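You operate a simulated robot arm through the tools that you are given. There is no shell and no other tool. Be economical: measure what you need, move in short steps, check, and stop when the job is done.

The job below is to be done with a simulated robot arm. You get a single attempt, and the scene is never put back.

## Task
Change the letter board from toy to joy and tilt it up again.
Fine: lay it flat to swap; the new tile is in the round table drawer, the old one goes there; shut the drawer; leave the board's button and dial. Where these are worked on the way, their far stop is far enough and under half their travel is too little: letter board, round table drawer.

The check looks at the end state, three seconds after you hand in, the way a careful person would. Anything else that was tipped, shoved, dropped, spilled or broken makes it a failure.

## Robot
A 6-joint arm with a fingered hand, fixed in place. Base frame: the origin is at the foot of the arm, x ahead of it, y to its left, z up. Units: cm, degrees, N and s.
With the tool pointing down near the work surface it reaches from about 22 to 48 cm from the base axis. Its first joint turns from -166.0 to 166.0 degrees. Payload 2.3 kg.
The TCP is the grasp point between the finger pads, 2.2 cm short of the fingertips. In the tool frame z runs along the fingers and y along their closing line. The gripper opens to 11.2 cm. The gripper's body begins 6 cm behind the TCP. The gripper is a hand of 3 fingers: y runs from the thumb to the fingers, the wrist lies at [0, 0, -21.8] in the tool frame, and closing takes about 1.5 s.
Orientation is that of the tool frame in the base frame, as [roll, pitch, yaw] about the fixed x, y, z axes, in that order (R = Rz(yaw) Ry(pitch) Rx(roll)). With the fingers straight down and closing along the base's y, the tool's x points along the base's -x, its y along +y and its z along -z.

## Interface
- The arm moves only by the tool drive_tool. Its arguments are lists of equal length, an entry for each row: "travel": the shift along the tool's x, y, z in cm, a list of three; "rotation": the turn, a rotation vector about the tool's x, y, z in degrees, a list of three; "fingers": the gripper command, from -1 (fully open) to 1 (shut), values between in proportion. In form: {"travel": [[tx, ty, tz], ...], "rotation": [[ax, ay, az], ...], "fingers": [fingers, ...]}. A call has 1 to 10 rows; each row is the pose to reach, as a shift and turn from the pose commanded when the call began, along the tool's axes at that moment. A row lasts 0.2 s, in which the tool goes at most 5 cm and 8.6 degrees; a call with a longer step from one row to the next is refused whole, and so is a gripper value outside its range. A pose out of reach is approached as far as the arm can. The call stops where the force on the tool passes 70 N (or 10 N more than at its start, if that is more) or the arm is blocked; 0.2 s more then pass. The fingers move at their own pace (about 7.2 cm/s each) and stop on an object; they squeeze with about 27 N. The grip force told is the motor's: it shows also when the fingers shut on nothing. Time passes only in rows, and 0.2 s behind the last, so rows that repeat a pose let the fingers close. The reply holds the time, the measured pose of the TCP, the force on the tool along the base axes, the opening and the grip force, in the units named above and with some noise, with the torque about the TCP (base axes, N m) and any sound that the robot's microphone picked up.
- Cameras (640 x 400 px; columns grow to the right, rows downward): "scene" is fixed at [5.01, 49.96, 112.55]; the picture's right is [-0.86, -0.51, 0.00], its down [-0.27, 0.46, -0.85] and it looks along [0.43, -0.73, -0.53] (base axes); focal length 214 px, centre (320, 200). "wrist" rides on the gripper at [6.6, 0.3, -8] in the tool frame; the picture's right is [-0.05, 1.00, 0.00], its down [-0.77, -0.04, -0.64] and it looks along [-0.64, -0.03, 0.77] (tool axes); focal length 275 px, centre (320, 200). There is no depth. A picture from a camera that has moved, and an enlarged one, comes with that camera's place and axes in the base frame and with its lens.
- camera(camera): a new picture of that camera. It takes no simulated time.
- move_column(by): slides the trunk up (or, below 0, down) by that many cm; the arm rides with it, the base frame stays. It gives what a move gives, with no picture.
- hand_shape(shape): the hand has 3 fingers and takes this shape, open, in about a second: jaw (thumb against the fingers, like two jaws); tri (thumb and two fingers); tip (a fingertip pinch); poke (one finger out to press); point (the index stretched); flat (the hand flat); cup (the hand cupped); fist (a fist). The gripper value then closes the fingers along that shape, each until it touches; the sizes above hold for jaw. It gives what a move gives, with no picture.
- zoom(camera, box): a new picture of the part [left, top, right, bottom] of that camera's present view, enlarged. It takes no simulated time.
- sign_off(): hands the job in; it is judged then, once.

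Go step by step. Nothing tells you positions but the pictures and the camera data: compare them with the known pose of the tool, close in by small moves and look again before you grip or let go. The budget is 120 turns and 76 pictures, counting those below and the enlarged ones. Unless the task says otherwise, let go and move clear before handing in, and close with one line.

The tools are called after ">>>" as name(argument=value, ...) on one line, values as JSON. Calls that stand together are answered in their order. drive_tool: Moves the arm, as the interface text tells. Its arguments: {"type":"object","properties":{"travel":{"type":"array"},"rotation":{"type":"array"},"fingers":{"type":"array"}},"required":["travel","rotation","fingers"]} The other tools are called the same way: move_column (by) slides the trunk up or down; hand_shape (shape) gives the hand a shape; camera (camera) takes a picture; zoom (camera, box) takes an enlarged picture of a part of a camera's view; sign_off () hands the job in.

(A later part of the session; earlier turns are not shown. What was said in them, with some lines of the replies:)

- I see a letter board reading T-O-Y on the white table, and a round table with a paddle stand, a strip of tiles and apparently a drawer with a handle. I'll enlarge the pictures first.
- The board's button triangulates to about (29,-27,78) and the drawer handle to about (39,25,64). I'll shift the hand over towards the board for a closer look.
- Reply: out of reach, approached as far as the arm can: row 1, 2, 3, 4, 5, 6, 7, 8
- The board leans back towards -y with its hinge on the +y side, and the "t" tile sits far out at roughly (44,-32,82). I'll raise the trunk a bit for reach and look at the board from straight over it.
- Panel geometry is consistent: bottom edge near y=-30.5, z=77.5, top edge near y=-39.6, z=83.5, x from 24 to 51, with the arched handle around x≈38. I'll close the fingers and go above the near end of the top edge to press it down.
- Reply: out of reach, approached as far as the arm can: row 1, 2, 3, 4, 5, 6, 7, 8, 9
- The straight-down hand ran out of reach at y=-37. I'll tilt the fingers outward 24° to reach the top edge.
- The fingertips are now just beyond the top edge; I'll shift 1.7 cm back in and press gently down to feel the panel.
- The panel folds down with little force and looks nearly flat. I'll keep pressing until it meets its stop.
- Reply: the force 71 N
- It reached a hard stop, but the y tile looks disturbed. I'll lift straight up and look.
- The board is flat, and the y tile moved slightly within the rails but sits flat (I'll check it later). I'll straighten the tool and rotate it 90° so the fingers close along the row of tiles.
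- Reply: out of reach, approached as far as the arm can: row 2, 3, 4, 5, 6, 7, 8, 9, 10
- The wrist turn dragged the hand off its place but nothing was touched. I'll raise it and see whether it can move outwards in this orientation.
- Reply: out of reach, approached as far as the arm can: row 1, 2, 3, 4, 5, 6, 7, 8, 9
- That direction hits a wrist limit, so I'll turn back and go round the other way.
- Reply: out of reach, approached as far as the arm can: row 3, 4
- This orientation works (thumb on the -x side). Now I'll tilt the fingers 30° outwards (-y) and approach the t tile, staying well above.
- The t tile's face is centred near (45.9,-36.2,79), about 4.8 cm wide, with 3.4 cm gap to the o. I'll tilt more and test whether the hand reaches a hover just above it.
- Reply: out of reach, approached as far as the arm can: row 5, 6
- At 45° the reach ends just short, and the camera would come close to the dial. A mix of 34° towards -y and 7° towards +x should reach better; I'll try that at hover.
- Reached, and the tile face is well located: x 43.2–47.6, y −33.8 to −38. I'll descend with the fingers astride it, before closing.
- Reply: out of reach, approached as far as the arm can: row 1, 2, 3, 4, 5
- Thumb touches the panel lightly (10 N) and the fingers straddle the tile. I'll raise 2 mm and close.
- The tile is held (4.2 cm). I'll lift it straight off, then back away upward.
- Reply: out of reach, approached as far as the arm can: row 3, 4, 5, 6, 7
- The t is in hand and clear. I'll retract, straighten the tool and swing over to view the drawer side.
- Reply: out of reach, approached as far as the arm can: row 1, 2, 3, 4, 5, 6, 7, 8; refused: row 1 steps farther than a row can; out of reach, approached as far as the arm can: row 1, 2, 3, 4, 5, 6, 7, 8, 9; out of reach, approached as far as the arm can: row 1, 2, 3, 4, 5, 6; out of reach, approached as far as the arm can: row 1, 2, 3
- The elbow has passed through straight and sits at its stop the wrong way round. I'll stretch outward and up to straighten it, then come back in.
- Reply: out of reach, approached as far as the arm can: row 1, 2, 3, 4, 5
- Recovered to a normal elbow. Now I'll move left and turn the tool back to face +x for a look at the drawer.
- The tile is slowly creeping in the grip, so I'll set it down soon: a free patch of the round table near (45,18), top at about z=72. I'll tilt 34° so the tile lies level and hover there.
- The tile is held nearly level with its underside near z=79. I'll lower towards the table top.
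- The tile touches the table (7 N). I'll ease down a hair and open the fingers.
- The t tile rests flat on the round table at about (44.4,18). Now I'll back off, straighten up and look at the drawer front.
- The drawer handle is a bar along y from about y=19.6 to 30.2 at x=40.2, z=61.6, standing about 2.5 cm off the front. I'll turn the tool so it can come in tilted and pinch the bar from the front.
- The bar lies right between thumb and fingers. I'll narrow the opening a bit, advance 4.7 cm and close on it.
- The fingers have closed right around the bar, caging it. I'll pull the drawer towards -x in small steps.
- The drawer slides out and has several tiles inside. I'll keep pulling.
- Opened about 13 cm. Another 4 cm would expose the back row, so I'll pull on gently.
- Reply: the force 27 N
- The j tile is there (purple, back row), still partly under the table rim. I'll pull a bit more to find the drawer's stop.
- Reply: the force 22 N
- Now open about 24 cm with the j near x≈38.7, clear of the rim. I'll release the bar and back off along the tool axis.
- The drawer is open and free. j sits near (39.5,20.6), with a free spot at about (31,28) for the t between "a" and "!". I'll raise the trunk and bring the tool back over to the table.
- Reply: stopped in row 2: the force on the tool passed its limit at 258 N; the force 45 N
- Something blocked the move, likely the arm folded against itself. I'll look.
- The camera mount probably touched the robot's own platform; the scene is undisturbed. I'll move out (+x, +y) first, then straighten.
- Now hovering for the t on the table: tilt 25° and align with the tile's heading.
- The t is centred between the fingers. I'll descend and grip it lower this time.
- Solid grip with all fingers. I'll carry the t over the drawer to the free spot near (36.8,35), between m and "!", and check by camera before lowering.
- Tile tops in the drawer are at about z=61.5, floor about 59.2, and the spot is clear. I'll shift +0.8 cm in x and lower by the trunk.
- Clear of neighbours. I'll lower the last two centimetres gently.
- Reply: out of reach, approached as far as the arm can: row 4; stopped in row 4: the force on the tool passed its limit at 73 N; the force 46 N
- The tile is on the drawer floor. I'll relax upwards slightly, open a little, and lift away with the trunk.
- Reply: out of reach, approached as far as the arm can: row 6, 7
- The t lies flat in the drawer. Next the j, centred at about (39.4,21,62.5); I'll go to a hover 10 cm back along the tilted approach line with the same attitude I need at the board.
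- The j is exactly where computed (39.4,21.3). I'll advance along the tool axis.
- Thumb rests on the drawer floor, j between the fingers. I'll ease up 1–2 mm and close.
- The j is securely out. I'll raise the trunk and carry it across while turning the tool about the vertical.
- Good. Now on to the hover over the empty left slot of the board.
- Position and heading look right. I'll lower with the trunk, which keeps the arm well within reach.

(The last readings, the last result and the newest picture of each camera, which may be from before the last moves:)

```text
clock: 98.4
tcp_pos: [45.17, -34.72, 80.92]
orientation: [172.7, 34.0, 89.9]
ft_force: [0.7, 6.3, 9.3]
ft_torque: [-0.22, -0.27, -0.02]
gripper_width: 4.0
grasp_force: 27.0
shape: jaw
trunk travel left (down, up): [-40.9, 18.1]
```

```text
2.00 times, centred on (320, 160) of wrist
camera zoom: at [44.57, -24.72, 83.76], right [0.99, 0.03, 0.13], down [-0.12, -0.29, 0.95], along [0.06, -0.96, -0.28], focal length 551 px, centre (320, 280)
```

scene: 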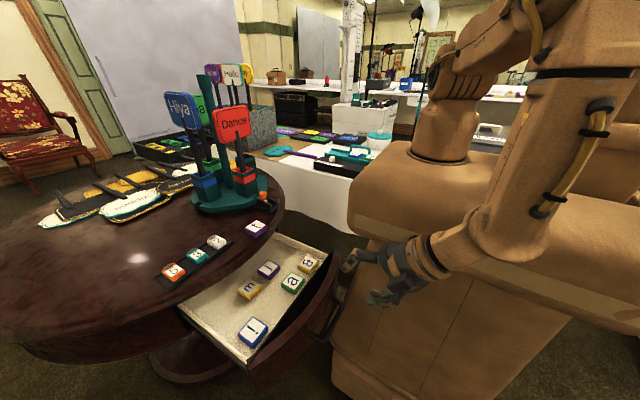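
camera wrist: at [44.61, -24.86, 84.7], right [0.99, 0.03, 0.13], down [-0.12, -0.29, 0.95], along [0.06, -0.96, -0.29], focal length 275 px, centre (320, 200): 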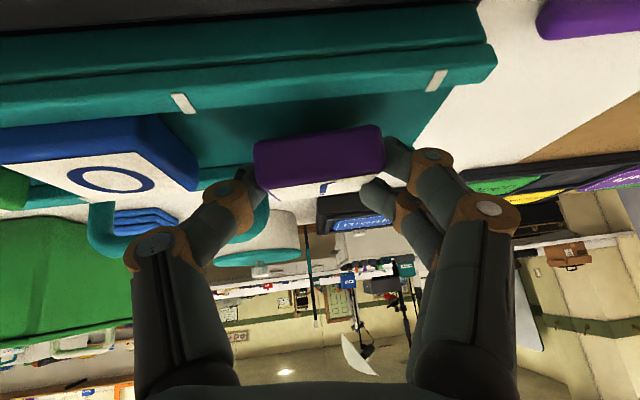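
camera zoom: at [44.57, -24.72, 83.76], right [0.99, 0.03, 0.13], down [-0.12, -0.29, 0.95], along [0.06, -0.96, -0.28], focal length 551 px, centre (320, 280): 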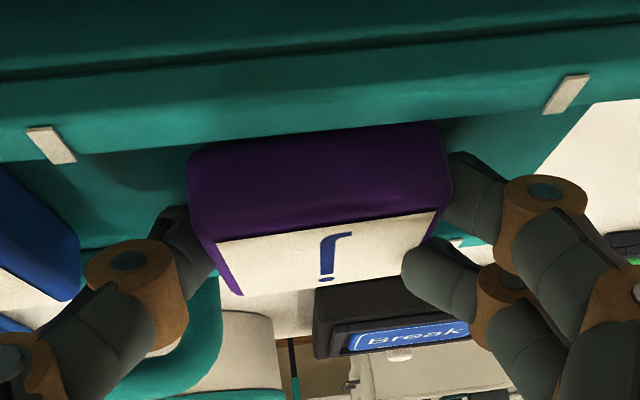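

The j is seated on the panel between the rails. I'll open a little and lift off with the trunk.

>>> drive_tool(travel=[[0, 0, 0], [0, 0, 0], [0, 0, 0], [0, 0, 0], [0, 0, 0]], rotation=[[0, 0, 0], [0, 0, 0], [0, 0, 0], [0, 0, 0], [0, 0, 0]], fingers=[0.3, 0.1, -0.05, -0.05, -0.05])

>>> move_column(by=4.5)

>>> camera(camera="wrist")

```text
clock: 99.6
tcp_pos: [45.08, -34.81, 80.7]
orientation: [172.9, 33.8, 89.8]
ft_force: [0.8, 0.6, 2.6]
ft_torque: [0.0, 0.11, 0.0]
gripper_width: 5.86
grasp_force: 0.1
shape: jaw
trunk travel left (down, up): [-40.9, 18.1]
```

```text
clock: 100.5
tcp_pos: [45.23, -34.82, 85.2]
orientation: [172.8, 33.7, 89.8]
ft_force: [-0.5, 0.9, -1.1]
ft_torque: [0.01, -0.01, 0.01]
gripper_width: 5.87
grasp_force: 0.1
shape: jaw
trunk travel left (down, up): [-45.4, 13.6]
```

```text
13 pictures are left
camera wrist: at [44.61, -24.87, 88.12], right [0.99, 0.03, 0.13], down [-0.12, -0.29, 0.95], along [0.06, -0.96, -0.29], focal length 275 px, centre (320, 200)
```

wrist: 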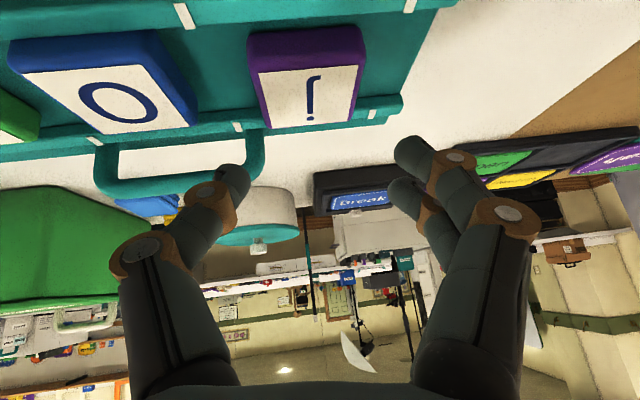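

The j sits where the t was: the board reads j-o-y. Next I'll retract and turn the tool back to yaw 180 so it can grip the board's handle bar (about (37.4,−40.8,82)).

>>> drive_tool(travel=[[-1.25, 0.34, -2.75], [-1.54, -1.54, -3.72], [-1.84, -3.42, -4.69], [-2.13, -5.3, -5.66], [-2.43, -7.18, -6.63], [-2.72, -9.06, -7.6], [-3.01, -10.94, -8.57], [-3.31, -12.82, -9.54], [-3.6, -14.7, -10.5], [-3.9, -16.6, -11.5]], rotation=[[0, 0, 0], [-5.3, 1.0, -7.9], [-10.6, 2, -15.8], [-15.9, 3, -23.7], [-21.2, 4, -31.6], [-26.5, 5, -39.5], [-31.8, 6, -47.4], [-37.1, 7, -55.3], [-42.4, 8, -63.2], [-42.4, 8, -63.2]], fingers=[0, 0, 0.1, 0.2, 0.3, 0.4, 0.4, 0.4, 0.4, 0.4])

```text
refused: row 2 steps farther than a row can; nothing moved
```

>>> drive_tool(travel=[[-1.25, 0.34, -2.75], [-1.54, -1.54, -3.72], [-1.84, -3.42, -4.69], [-2.13, -5.3, -5.66], [-2.43, -7.18, -6.63], [-2.72, -9.06, -7.6], [-3.01, -10.94, -8.57], [-3.31, -12.82, -9.54], [-3.6, -14.7, -10.5], [-3.9, -16.6, -11.5]], rotation=[[0, 0, 0], [-4.7, 0.88, -7.0], [-9.4, 1.76, -14.0], [-14.1, 2.64, -21.0], [-18.8, 3.52, -28.0], [-23.5, 4.4, -35.0], [-28.2, 5.28, -42.0], [-32.9, 6.16, -49.0], [-37.6, 7.04, -56.0], [-42.3, 7.92, -63.0]], fingers=[0, 0, 0.1, 0.2, 0.3, 0.4, 0.4, 0.4, 0.4, 0.4])

```text
clock: 102.7
tcp_pos: [36.07, -32.87, 99.32]
orientation: [173.7, 31.0, 164.8]
ft_force: [-0.2, -0.2, -0.3]
ft_torque: [-0.02, -0.01, 0.02]
gripper_width: 3.36
grasp_force: 0.0
shape: jaw
out of reach, approached as far as the arm can: row 5, 6, 7, 8, 9, 10
trunk travel left (down, up): [-45.4, 13.6]
```

>>> drive_tool(travel=[[1, 0, 0], [3, 0, 1], [5, 0, 2], [5, 0, 2]], rotation=[[0, 0, 0], [0, 0, 0], [0, 0, 0], [0, 0, 0]], fingers=[0.4, 0.4, 0.4, 0.4])

>>> camera(camera="scene")

```text
clock: 103.7
tcp_pos: [36.18, -32.21, 96.62]
orientation: [173.8, 29.8, 164.0]
ft_force: [0.4, -0.6, 0.6]
ft_torque: [-0.01, -0.03, 0.03]
gripper_width: 3.38
grasp_force: 0.1
shape: jaw
out of reach, approached as far as the arm can: row 1, 2, 3, 4
trunk travel left (down, up): [-45.4, 13.6]
```

```text
12 pictures are left
```

scene: 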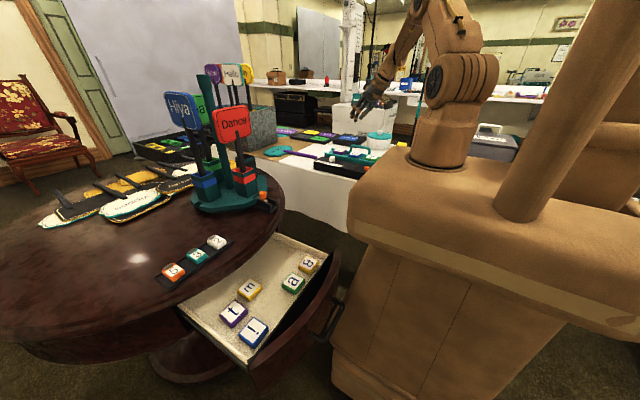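

The wrist cannot turn this way while tilted. I'll first straighten to vertical nearer in, then tilt towards −y as I did for pressing the panel.

>>> drive_tool(travel=[[1.7, -0.6, -0.5], [3.4, -1.3, -1], [5.1, -2, -1.4], [6.8, -2.6, -1.9], [8.5, -3.2, -2.4], [8.5, -3.2, -2.4], [8.5, -3.2, -2.4]], rotation=[[1.2, 6, -2], [2.4, 12, -4], [3.6, 18, -6], [4.8, 24, -8], [6, 30, -10], [6, 30, -14], [6, 30, -16]], fingers=[0.4, 0.4, 0.4, 0.4, 0.4, 0.4, 0.4])

```text
clock: 105.3
tcp_pos: [27.3, -33.41, 94.24]
orientation: [-175.3, 1.1, -178.4]
ft_force: [-0.2, -1.0, -0.3]
ft_torque: [-0.02, 0.0, 0.01]
gripper_width: 3.38
grasp_force: 0.0
shape: jaw
trunk travel left (down, up): [-45.4, 13.6]
```

>>> drive_tool(travel=[[-1, -0.5, 0], [-3, -1.3, 1.5], [-5.5, -2.3, 3.5], [-7.5, -3.2, 5.5], [-8.9, -4.0, 7.5], [-8.9, -4.0, 7.5]], rotation=[[6.5, 0, 0.4], [13, 0, 0.8], [19.5, 0, 1.2], [25.3, 0, 1.6], [25.3, 0, 1.6], [25.3, 0, 1.6]], fingers=[0.4, 0.4, 0.4, 0.4, 0.4, 0.4])

>>> camera(camera="wrist")

```text
clock: 106.7
tcp_pos: [36.55, -37.59, 87.08]
orientation: [-150.1, 1.5, 179.9]
ft_force: [-0.2, 1.2, 0.5]
ft_torque: [0.01, -0.03, 0.0]
gripper_width: 3.39
grasp_force: 0.1
shape: jaw
trunk travel left (down, up): [-45.4, 13.6]
```

```text
11 pictures are left
camera wrist: at [29.83, -33.4, 93.71], right [0.06, 0.87, -0.5], down [0.76, 0.29, 0.59], along [0.65, -0.41, -0.64], focal length 275 px, centre (320, 200)
```

wrist: 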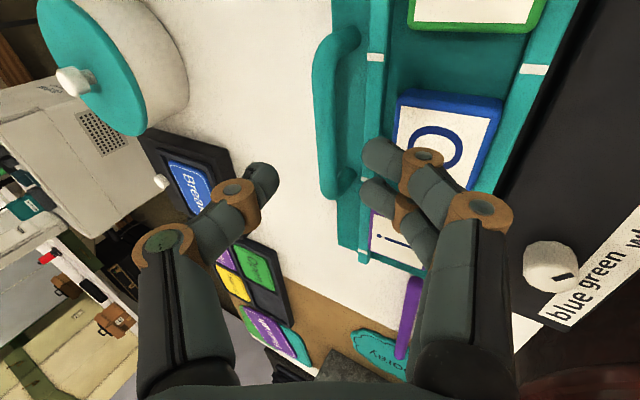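

The handle bar sits centred between thumb and fingers. I'll advance 5 cm and close on it.

>>> drive_tool(travel=[[0, 0.1, 1.2], [0, 0.2, 2.4], [0, 0.3, 3.5], [0, 0.3, 4.4], [0, 0.3, 5.0], [0, 0.3, 5.0], [0, 0.3, 5.0], [0, 0.3, 5.0], [0, 0.3, 5.0]], rotation=[[0, 0, 0], [0, 0, 0], [0, 0, 0], [0, 0, 0], [0, 0, 0], [0, 0, 0], [0, 0, 0], [0, 0, 0], [0, 0, 0]], fingers=[0.4, 0.4, 0.4, 0.4, 0.4, 0.7, 1, 1, 1])

>>> camera(camera="wrist")

```text
clock: 108.7
tcp_pos: [36.59, -40.0, 82.84]
orientation: [-150.1, 1.3, 179.9]
ft_force: [0.0, -0.5, -1.6]
ft_torque: [0.0, -0.02, 0.03]
gripper_width: 0.67
grasp_force: 27.2
shape: jaw
trunk travel left (down, up): [-45.4, 13.6]
```

```text
10 pictures are left
camera wrist: at [29.91, -35.78, 89.34], right [0.06, 0.87, -0.5], down [0.76, 0.29, 0.59], along [0.65, -0.41, -0.64], focal length 275 px, centre (320, 200)
```

wrist: 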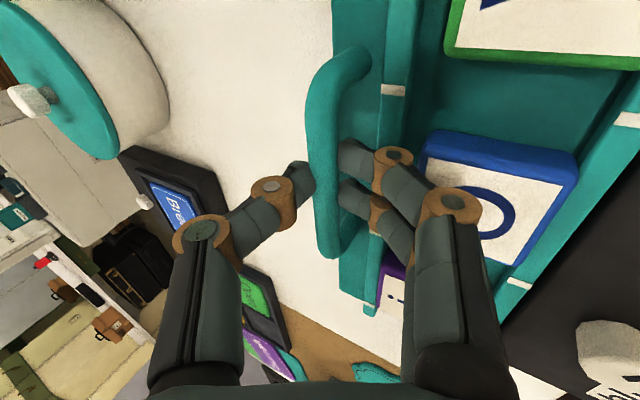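

The handle is gripped. I'll lift it along the hinge arc.

>>> drive_tool(travel=[[0, -0.05, -0.77], [0, -0.07, -1.53], [0, 0, -2.3], [0, 0.06, -3.06], [0, 0.22, -3.8], [0, 0.4, -4.55], [0, 0.66, -5.27], [0, 0.66, -5.27]], rotation=[[0, 0, 0], [0, 0, 0], [0, 0, 0], [0, 0, 0], [0, 0, 0], [0, 0, 0], [0, 0, 0], [0, 0, 0]], fingers=[1, 1, 1, 1, 1, 1, 1, 1])

>>> zoom(camera="scene", box=[305, 110, 425, 194])

```text
clock: 110.5
tcp_pos: [36.64, -36.73, 86.79]
orientation: [-150.2, 1.4, 179.9]
ft_force: [6.4, -3.7, -0.3]
ft_torque: [-0.19, -0.05, 0.03]
gripper_width: 0.73
grasp_force: 26.8
shape: jaw
trunk travel left (down, up): [-45.4, 13.6]
```

```text
4.76 times, centred on (365, 152) of scene
camera zoom: at [5.01, 49.96, 112.55], right [-0.86, -0.51, 0.0], down [-0.27, 0.46, -0.85], along [0.43, -0.73, -0.53], focal length 1021 px, centre (106, 429)
```

zoom: 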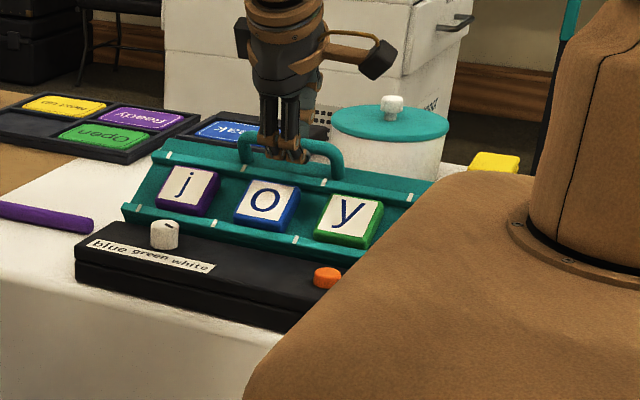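

It reads j-o-y and is nearly up. I'll lift a few more degrees to its stop.

>>> drive_tool(travel=[[0, 0.15, -0.35], [0, 0.3, -0.7], [0, 0.47, -1.04], [0, 0.64, -1.39], [0, 0.64, -1.39]], rotation=[[0, 0, 0], [0, 0, 0], [0, 0, 0], [0, 0, 0], [0, 0, 0]], fingers=[1, 1, 1, 1, 1])

```text
clock: 111.7
tcp_pos: [36.53, -35.49, 87.88]
orientation: [-150.2, 1.4, 179.9]
ft_force: [0.5, -0.4, -0.4]
ft_torque: [0.04, 0.0, 0.0]
gripper_width: 0.22
grasp_force: 26.4
shape: jaw
trunk travel left (down, up): [-45.4, 13.6]
```

The grip slipped off the bar, probably at the stop. I'll retreat along the tool axis and look.

>>> drive_tool(travel=[[0, 0, 0], [0, 0, -1.5], [0, 0, -3], [0, 0, -5]], rotation=[[0, 0, 0], [0, 0, 0], [0, 0, 0], [0, 0, 0]], fingers=[0.7, 0.6, 0.6, 0.6])

>>> zoom(camera="scene", box=[305, 130, 405, 192])

```text
clock: 112.7
tcp_pos: [36.38, -33.03, 92.08]
orientation: [-150.1, 1.5, 179.8]
ft_force: [0.1, 0.2, -0.2]
ft_torque: [-0.01, -0.05, -0.03]
gripper_width: 2.24
grasp_force: 0.0
shape: jaw
trunk travel left (down, up): [-45.4, 13.6]
```

```text
6.40 times, centred on (355, 161) of scene
camera zoom: at [5.01, 49.96, 112.55], right [-0.86, -0.51, 0.0], down [-0.27, 0.46, -0.85], along [0.43, -0.73, -0.53], focal length 1373 px, centre (96, 450)
```

zoom: 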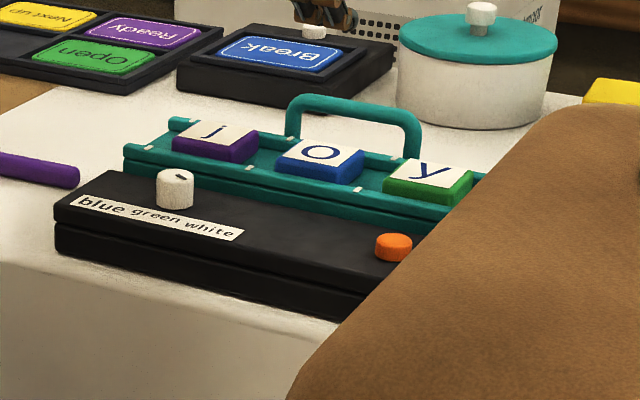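

It fell back flat, so it only holds at its upper detent and my extra pull squeezed the bar out. I'll re-grip deeper and lift again, stopping at the original angle.

>>> drive_tool(travel=[[-0.1, -1.42, 2], [-0.1, -1.42, 5], [-0.1, -1.42, 8], [-0.1, -1.42, 10], [-0.1, -1.42, 11.3], [-0.1, -1.42, 12.1], [-0.1, -1.42, 12.1], [-0.1, -1.42, 12.1], [-0.1, -1.42, 12.1], [-0.1, -1.42, 12.1]], rotation=[[0, 0, 0], [0, 0, 0], [0, 0, 0], [0, 0, 0], [0, 0, 0], [0, 0, 0], [0, 0, 0], [0, 0, 0], [0, 0, 0], [0, 0, 0]], fingers=[0.4, 0.4, 0.4, 0.4, 0.4, 0.4, 0.7, 1, 1, 1])

```text
clock: 114.9
tcp_pos: [36.88, -40.44, 82.44]
orientation: [-150.1, 1.5, 179.9]
ft_force: [0.3, -7.3, 2.0]
ft_torque: [0.01, 0.0, 0.04]
gripper_width: 0.02
grasp_force: 26.7
shape: jaw
trunk travel left (down, up): [-45.4, 13.6]
```

Now the fingers fully cage the bar. Lifting along the arc again.

>>> drive_tool(travel=[[0, -0.05, -0.77], [0, -0.07, -1.53], [0, 0, -2.3], [0, 0.06, -3.06], [0, 0.22, -3.8], [0, 0.4, -4.55], [0, 0.66, -5.27], [0, 0.8, -5.6], [0, 0.8, -5.6]], rotation=[[0, 0, 0], [0, 0, 0], [0, 0, 0], [0, 0, 0], [0, 0, 0], [0, 0, 0], [0, 0, 0], [0, 0, 0], [0, 0, 0]], fingers=[1, 1, 1, 1, 1, 1, 1, 1, 1])

>>> zoom(camera="scene", box=[305, 130, 405, 192])

```text
clock: 116.6
tcp_pos: [36.74, -37.53, 85.56]
orientation: [-151.1, 0.4, 179.9]
ft_force: [6.6, -25.8, -49.4]
ft_torque: [-0.45, -0.05, -0.04]
gripper_width: 0.0
grasp_force: 26.9
shape: jaw
trunk travel left (down, up): [-45.4, 13.6]
stopped in row 8: the force on the tool passed its limit at 73 N (the readings are from after the stop); the commanded pose is now the measured one
```

```text
6.40 times, centred on (355, 161) of scene
camera zoom: at [5.01, 49.96, 112.55], right [-0.86, -0.51, 0.0], down [-0.27, 0.46, -0.85], along [0.43, -0.73, -0.53], focal length 1373 px, centre (96, 450)
```

zoom: 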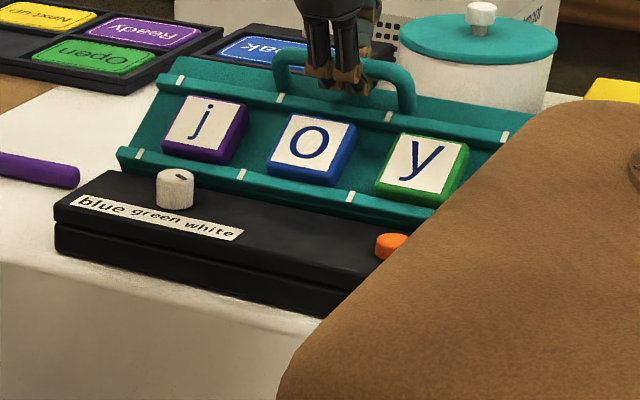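

Hard stop reached, slightly above the original angle. I'll open the fingers gently in place and look before moving.

>>> drive_tool(travel=[[0, 0, 0.1], [0, 0, 0.1], [0, 0, 0.1], [0, 0, 0.1], [0, 0, 0.1], [0, 0, 0.1]], rotation=[[0, 0, 0], [0, 0, 0], [0, 0, 0], [0, 0, 0], [0, 0, 0], [0, 0, 0]], fingers=[1, 0.85, 0.7, 0.55, 0.4, 0.4])

>>> zoom(camera="scene", box=[305, 130, 405, 192])

```text
clock: 118.0
tcp_pos: [36.46, -36.99, 86.33]
orientation: [-150.3, 1.0, 179.9]
ft_force: [0.0, 0.1, 0.7]
ft_torque: [0.02, 0.04, 0.02]
gripper_width: 3.28
grasp_force: 0.0
shape: jaw
trunk travel left (down, up): [-45.4, 13.6]
```

```text
6.40 times, centred on (355, 161) of scene
camera zoom: at [5.01, 49.96, 112.55], right [-0.86, -0.51, 0.0], down [-0.27, 0.46, -0.85], along [0.43, -0.73, -0.53], focal length 1373 px, centre (96, 450)
```

zoom: 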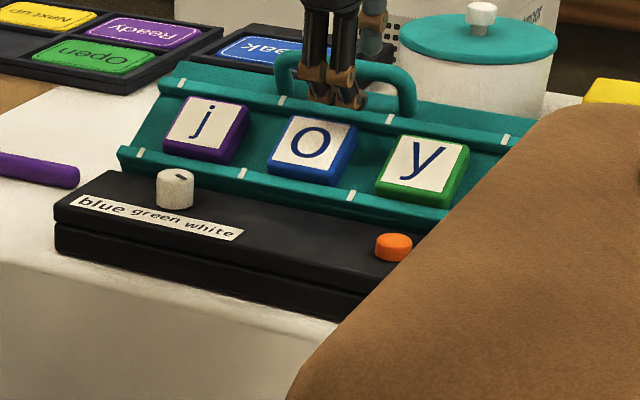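

The board stays up by itself at its original angle. I'll withdraw straight along the tool axis, then up.

>>> drive_tool(travel=[[0, 0, -1], [0, 0, -2.5], [0, 0, -4.5], [0, 0, -7], [4, 1, -9], [8, 2, -9], [8, 2, -9]], rotation=[[0, 0, 0], [0, 0, 0], [0, 0, 0], [0, 0, 0], [-6, 0, 0], [-12, 0, 0], [-12, 0, 0]], fingers=[0.4, 0.4, 0.4, 0.4, 0.4, 0.4, 0.4])

>>> zoom(camera="scene", box=[200, 110, 420, 360])

```text
clock: 119.6
tcp_pos: [28.27, -30.74, 93.04]
orientation: [-162.4, 1.1, 179.9]
ft_force: [-0.5, -0.2, 0.4]
ft_torque: [-0.02, -0.01, -0.04]
gripper_width: 3.34
grasp_force: 0.1
shape: jaw
trunk travel left (down, up): [-45.4, 13.6]
```

```text
1.60 times, centred on (310, 235) of scene
camera zoom: at [5.01, 49.96, 112.55], right [-0.86, -0.51, 0.0], down [-0.27, 0.46, -0.85], along [0.43, -0.73, -0.53], focal length 343 px, centre (336, 144)
```

zoom: 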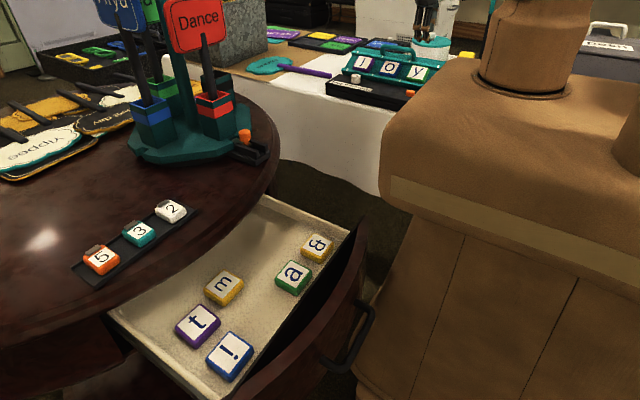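

The board reads "joy" and stands up, and the t is in the drawer. Now to shut the drawer: I'll swing over to its front.

>>> drive_tool(travel=[[0.1, 3.6, -0.85], [0.3, 7.2, -1.7], [0.4, 10.8, -2.55], [0.6, 14.4, -3.4], [0.7, 18, -4.25], [0.9, 21.7, -5.1], [1, 25.4, -5.95], [1, 25.4, -5.95]], rotation=[[-3, 0, 0], [-6, 0, 0], [-9, 0, 0], [-12, 0, 0], [-15, 0, 0], [-17.6, 0, 0], [-17.6, 0, 0], [-17.6, 0, 0]], fingers=[0.4, 0.5, 0.6, 0.7, 0.8, 0.9, 1, 1])

>>> drive_tool(travel=[[0, 4.5, 0], [0.5, 9, 0], [1, 13.5, 0], [2, 18, 0], [3.5, 22.3, 0], [6, 26, 0], [9.5, 29, 0], [13, 31.5, 0], [15.5, 32, 0], [15.5, 32, 0]], rotation=[[0, 0, 0], [0, 0, 0], [0, 0, 0], [0, 0, 0], [0, 0, 0], [0, 0, 0], [0, 0, 0], [0, 0, 0], [0, 0, 0], [0, 0, 0]], fingers=[1, 1, 1, 1, 1, 1, 1, 1, 1, 1])

```text
clock: 121.4
tcp_pos: [27.42, -4.59, 90.87]
orientation: [-179.9, 1.2, 179.9]
ft_force: [0.9, -0.5, 0.4]
ft_torque: [0.01, -0.04, 0.0]
gripper_width: 0.0
grasp_force: 27.2
shape: jaw
trunk travel left (down, up): [-45.4, 13.6]
```

```text
clock: 123.6
tcp_pos: [11.78, 27.35, 90.68]
orientation: [-179.7, 0.9, 179.9]
ft_force: [-0.1, 0.2, 0.3]
ft_torque: [0.0, 0.0, 0.03]
gripper_width: 0.0
grasp_force: 26.6
shape: jaw
trunk travel left (down, up): [-45.4, 13.6]
```

>>> move_column(by=-18)

>>> camera(camera="wrist")

```text
clock: 125.6
tcp_pos: [11.89, 27.22, 72.57]
orientation: [-179.9, 1.1, 179.9]
ft_force: [0.7, 0.0, -0.7]
ft_torque: [-0.02, 0.0, 0.03]
gripper_width: 0.01
grasp_force: 27.0
shape: jaw
trunk travel left (down, up): [-27.4, 31.6]
```

```text
4 pictures are left
camera wrist: at [5.18, 27.47, 80.41], right [0.05, 1.0, 0.0], down [0.76, -0.04, 0.65], along [0.65, -0.03, -0.76], focal length 275 px, centre (320, 200)
```

wrist: 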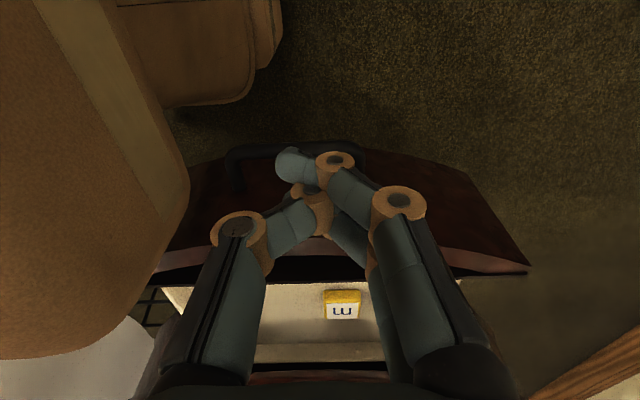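

The bar is at x≈15.9, just ahead of the fingers. I'll step back slightly, descend in front of it, then push.

>>> drive_tool(travel=[[0.8, 0, 1], [0.8, 0, 3], [0.8, 0, 5], [0.8, 0, 7], [0.8, 0, 9], [0.8, 0, 10.3], [0.8, 0, 10.3]], rotation=[[0, 0, 0], [0, 0, 0], [0, 0, 0], [0, 0, 0], [0, 0, 0], [0, 0, 0], [0, 0, 0]], fingers=[1, 1, 1, 1, 1, 1, 1])

```text
clock: 127.2
tcp_pos: [11.35, 27.19, 62.37]
orientation: [-179.9, 1.1, 179.9]
ft_force: [0.4, -0.2, 0.3]
ft_torque: [-0.01, 0.02, 0.0]
gripper_width: 0.0
grasp_force: 26.9
shape: jaw
trunk travel left (down, up): [-27.4, 31.6]
```

>>> drive_tool(travel=[[-1, 0, 0], [-2, 0, 0], [-3.2, 0, 0], [-4.6, 0, 0], [-6, 0, 0], [-7.5, 0, 0], [-9, 0, 0], [-10.5, 0, 0], [-12, 0, 0], [-13, 0, 0]], rotation=[[0, 0, 0], [0, 0, 0], [0, 0, 0], [0, 0, 0], [0, 0, 0], [0, 0, 0], [0, 0, 0], [0, 0, 0], [0, 0, 0], [0, 0, 0]], fingers=[1, 1, 1, 1, 1, 1, 1, 1, 1, 1])

>>> zoom(camera="scene", box=[150, 200, 400, 370])

```text
clock: 129.4
tcp_pos: [24.27, 27.06, 62.54]
orientation: [-179.9, 1.0, 179.9]
ft_force: [0.1, -0.8, 0.1]
ft_torque: [0.0, 0.0, -0.03]
gripper_width: 0.0
grasp_force: 27.0
shape: jaw
trunk travel left (down, up): [-27.4, 31.6]
```

```text
2.35 times, centred on (275, 285) of scene
camera zoom: at [5.01, 49.96, 112.55], right [-0.86, -0.51, 0.0], down [-0.27, 0.46, -0.85], along [0.43, -0.73, -0.53], focal length 505 px, centre (426, 0)
```

zoom: 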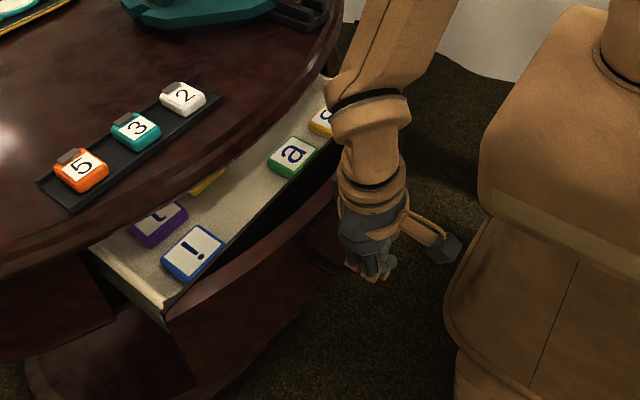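

The drawer is sliding in. I'll keep pushing to its closed stop.

>>> drive_tool(travel=[[-1.5, 0, 0], [-3, 0, 0], [-4.5, 0, 0], [-6, 0, 0], [-7.5, 0, 0], [-9, 0, 0], [-10.5, 0, 0], [-11.5, 0, 0], [-12.3, 0, 0], [-13, 0, 0]], rotation=[[0, 0, 0], [0, 0, 0], [0, 0, 0], [0, 0, 0], [0, 0, 0], [0, 0, 0], [0, 0, 0], [0, 0, 0], [0, 0, 0], [0, 0, 0]], fingers=[1, 1, 1, 1, 1, 1, 1, 1, 1, 1])

```text
clock: 131.6
tcp_pos: [37.24, 27.16, 62.75]
orientation: [180.0, 1.1, 179.9]
ft_force: [1.0, 0.0, -0.4]
ft_torque: [0.02, -0.01, 0.02]
gripper_width: 0.02
grasp_force: 26.7
shape: jaw
trunk travel left (down, up): [-27.4, 31.6]
```

>>> drive_tool(travel=[[-0.4, 0, 0], [-0.8, 0, 0], [-1.2, 0, 0], [-1.6, 0, 0], [-2, 0, 0], [-2.4, 0, 0]], rotation=[[0, 0, 0], [0, 0, 0], [0, 0, 0], [0, 0, 0], [0, 0, 0], [0, 0, 0]], fingers=[1, 1, 1, 1, 1, 1])

```text
clock: 132.7
tcp_pos: [37.97, 27.25, 62.83]
orientation: [-179.8, 0.0, 179.4]
ft_force: [-43.7, 7.0, 16.3]
ft_torque: [0.14, 0.02, 0.01]
gripper_width: 0.0
grasp_force: 27.0
shape: jaw
trunk travel left (down, up): [-27.4, 31.6]
stopped in row 5: the force on the tool passed its limit at 74 N (the readings are from after the stop); the commanded pose is now the measured one
```

Hard stop reached, so the drawer should be shut. I'll back off and check both the drawer and board.

>>> drive_tool(travel=[[1.5, 0, 0], [4, 0, 0], [7, 0, 0], [10, 0, -2], [12, 0, -5], [12, 0, -9], [12, 0, -9]], rotation=[[0, 0, 0], [0, 0, 0], [0, 0, 0], [0, 0, 0], [0, 0, 0], [0, 0, 0], [0, 0, 0]], fingers=[1, 1, 1, 1, 1, 1, 1])

>>> camera(camera="scene")

>>> zoom(camera="scene", box=[305, 130, 405, 192])

```text
clock: 134.3
tcp_pos: [26.67, 27.12, 71.62]
orientation: [-179.7, 0.1, 179.5]
ft_force: [-0.1, 0.7, 0.7]
ft_torque: [0.0, -0.01, 0.01]
gripper_width: 0.03
grasp_force: 26.8
shape: jaw
trunk travel left (down, up): [-27.4, 31.6]
```

```text
2 pictures are left
```

scene: 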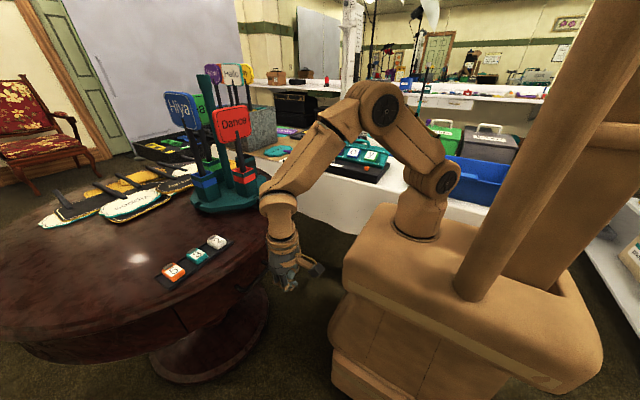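

```text
6.40 times, centred on (355, 161) of scene
camera zoom: at [5.01, 49.96, 112.55], right [-0.86, -0.51, 0.0], down [-0.27, 0.46, -0.85], along [0.43, -0.73, -0.53], focal length 1373 px, centre (96, 450)
```

zoom: 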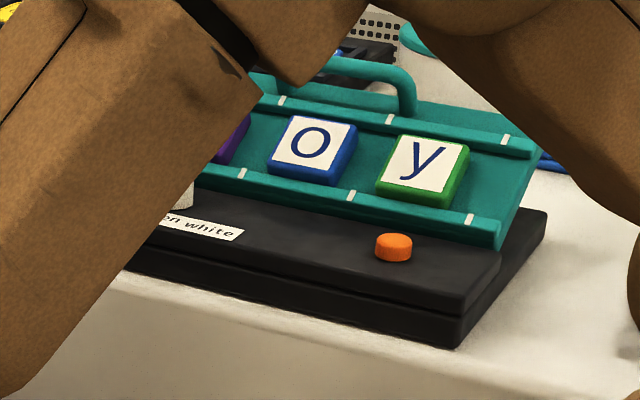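

The drawer is closed flush, the board is still up with its tiles in line, and the hand is clear of everything, so I'm handing in.

>>> sign_off()

```text
The job is handed in.
```

The board now reads "joy" and is tilted up again, the "t" tile is in the round table drawer, the drawer is shut, and I did not work the button or the dial.
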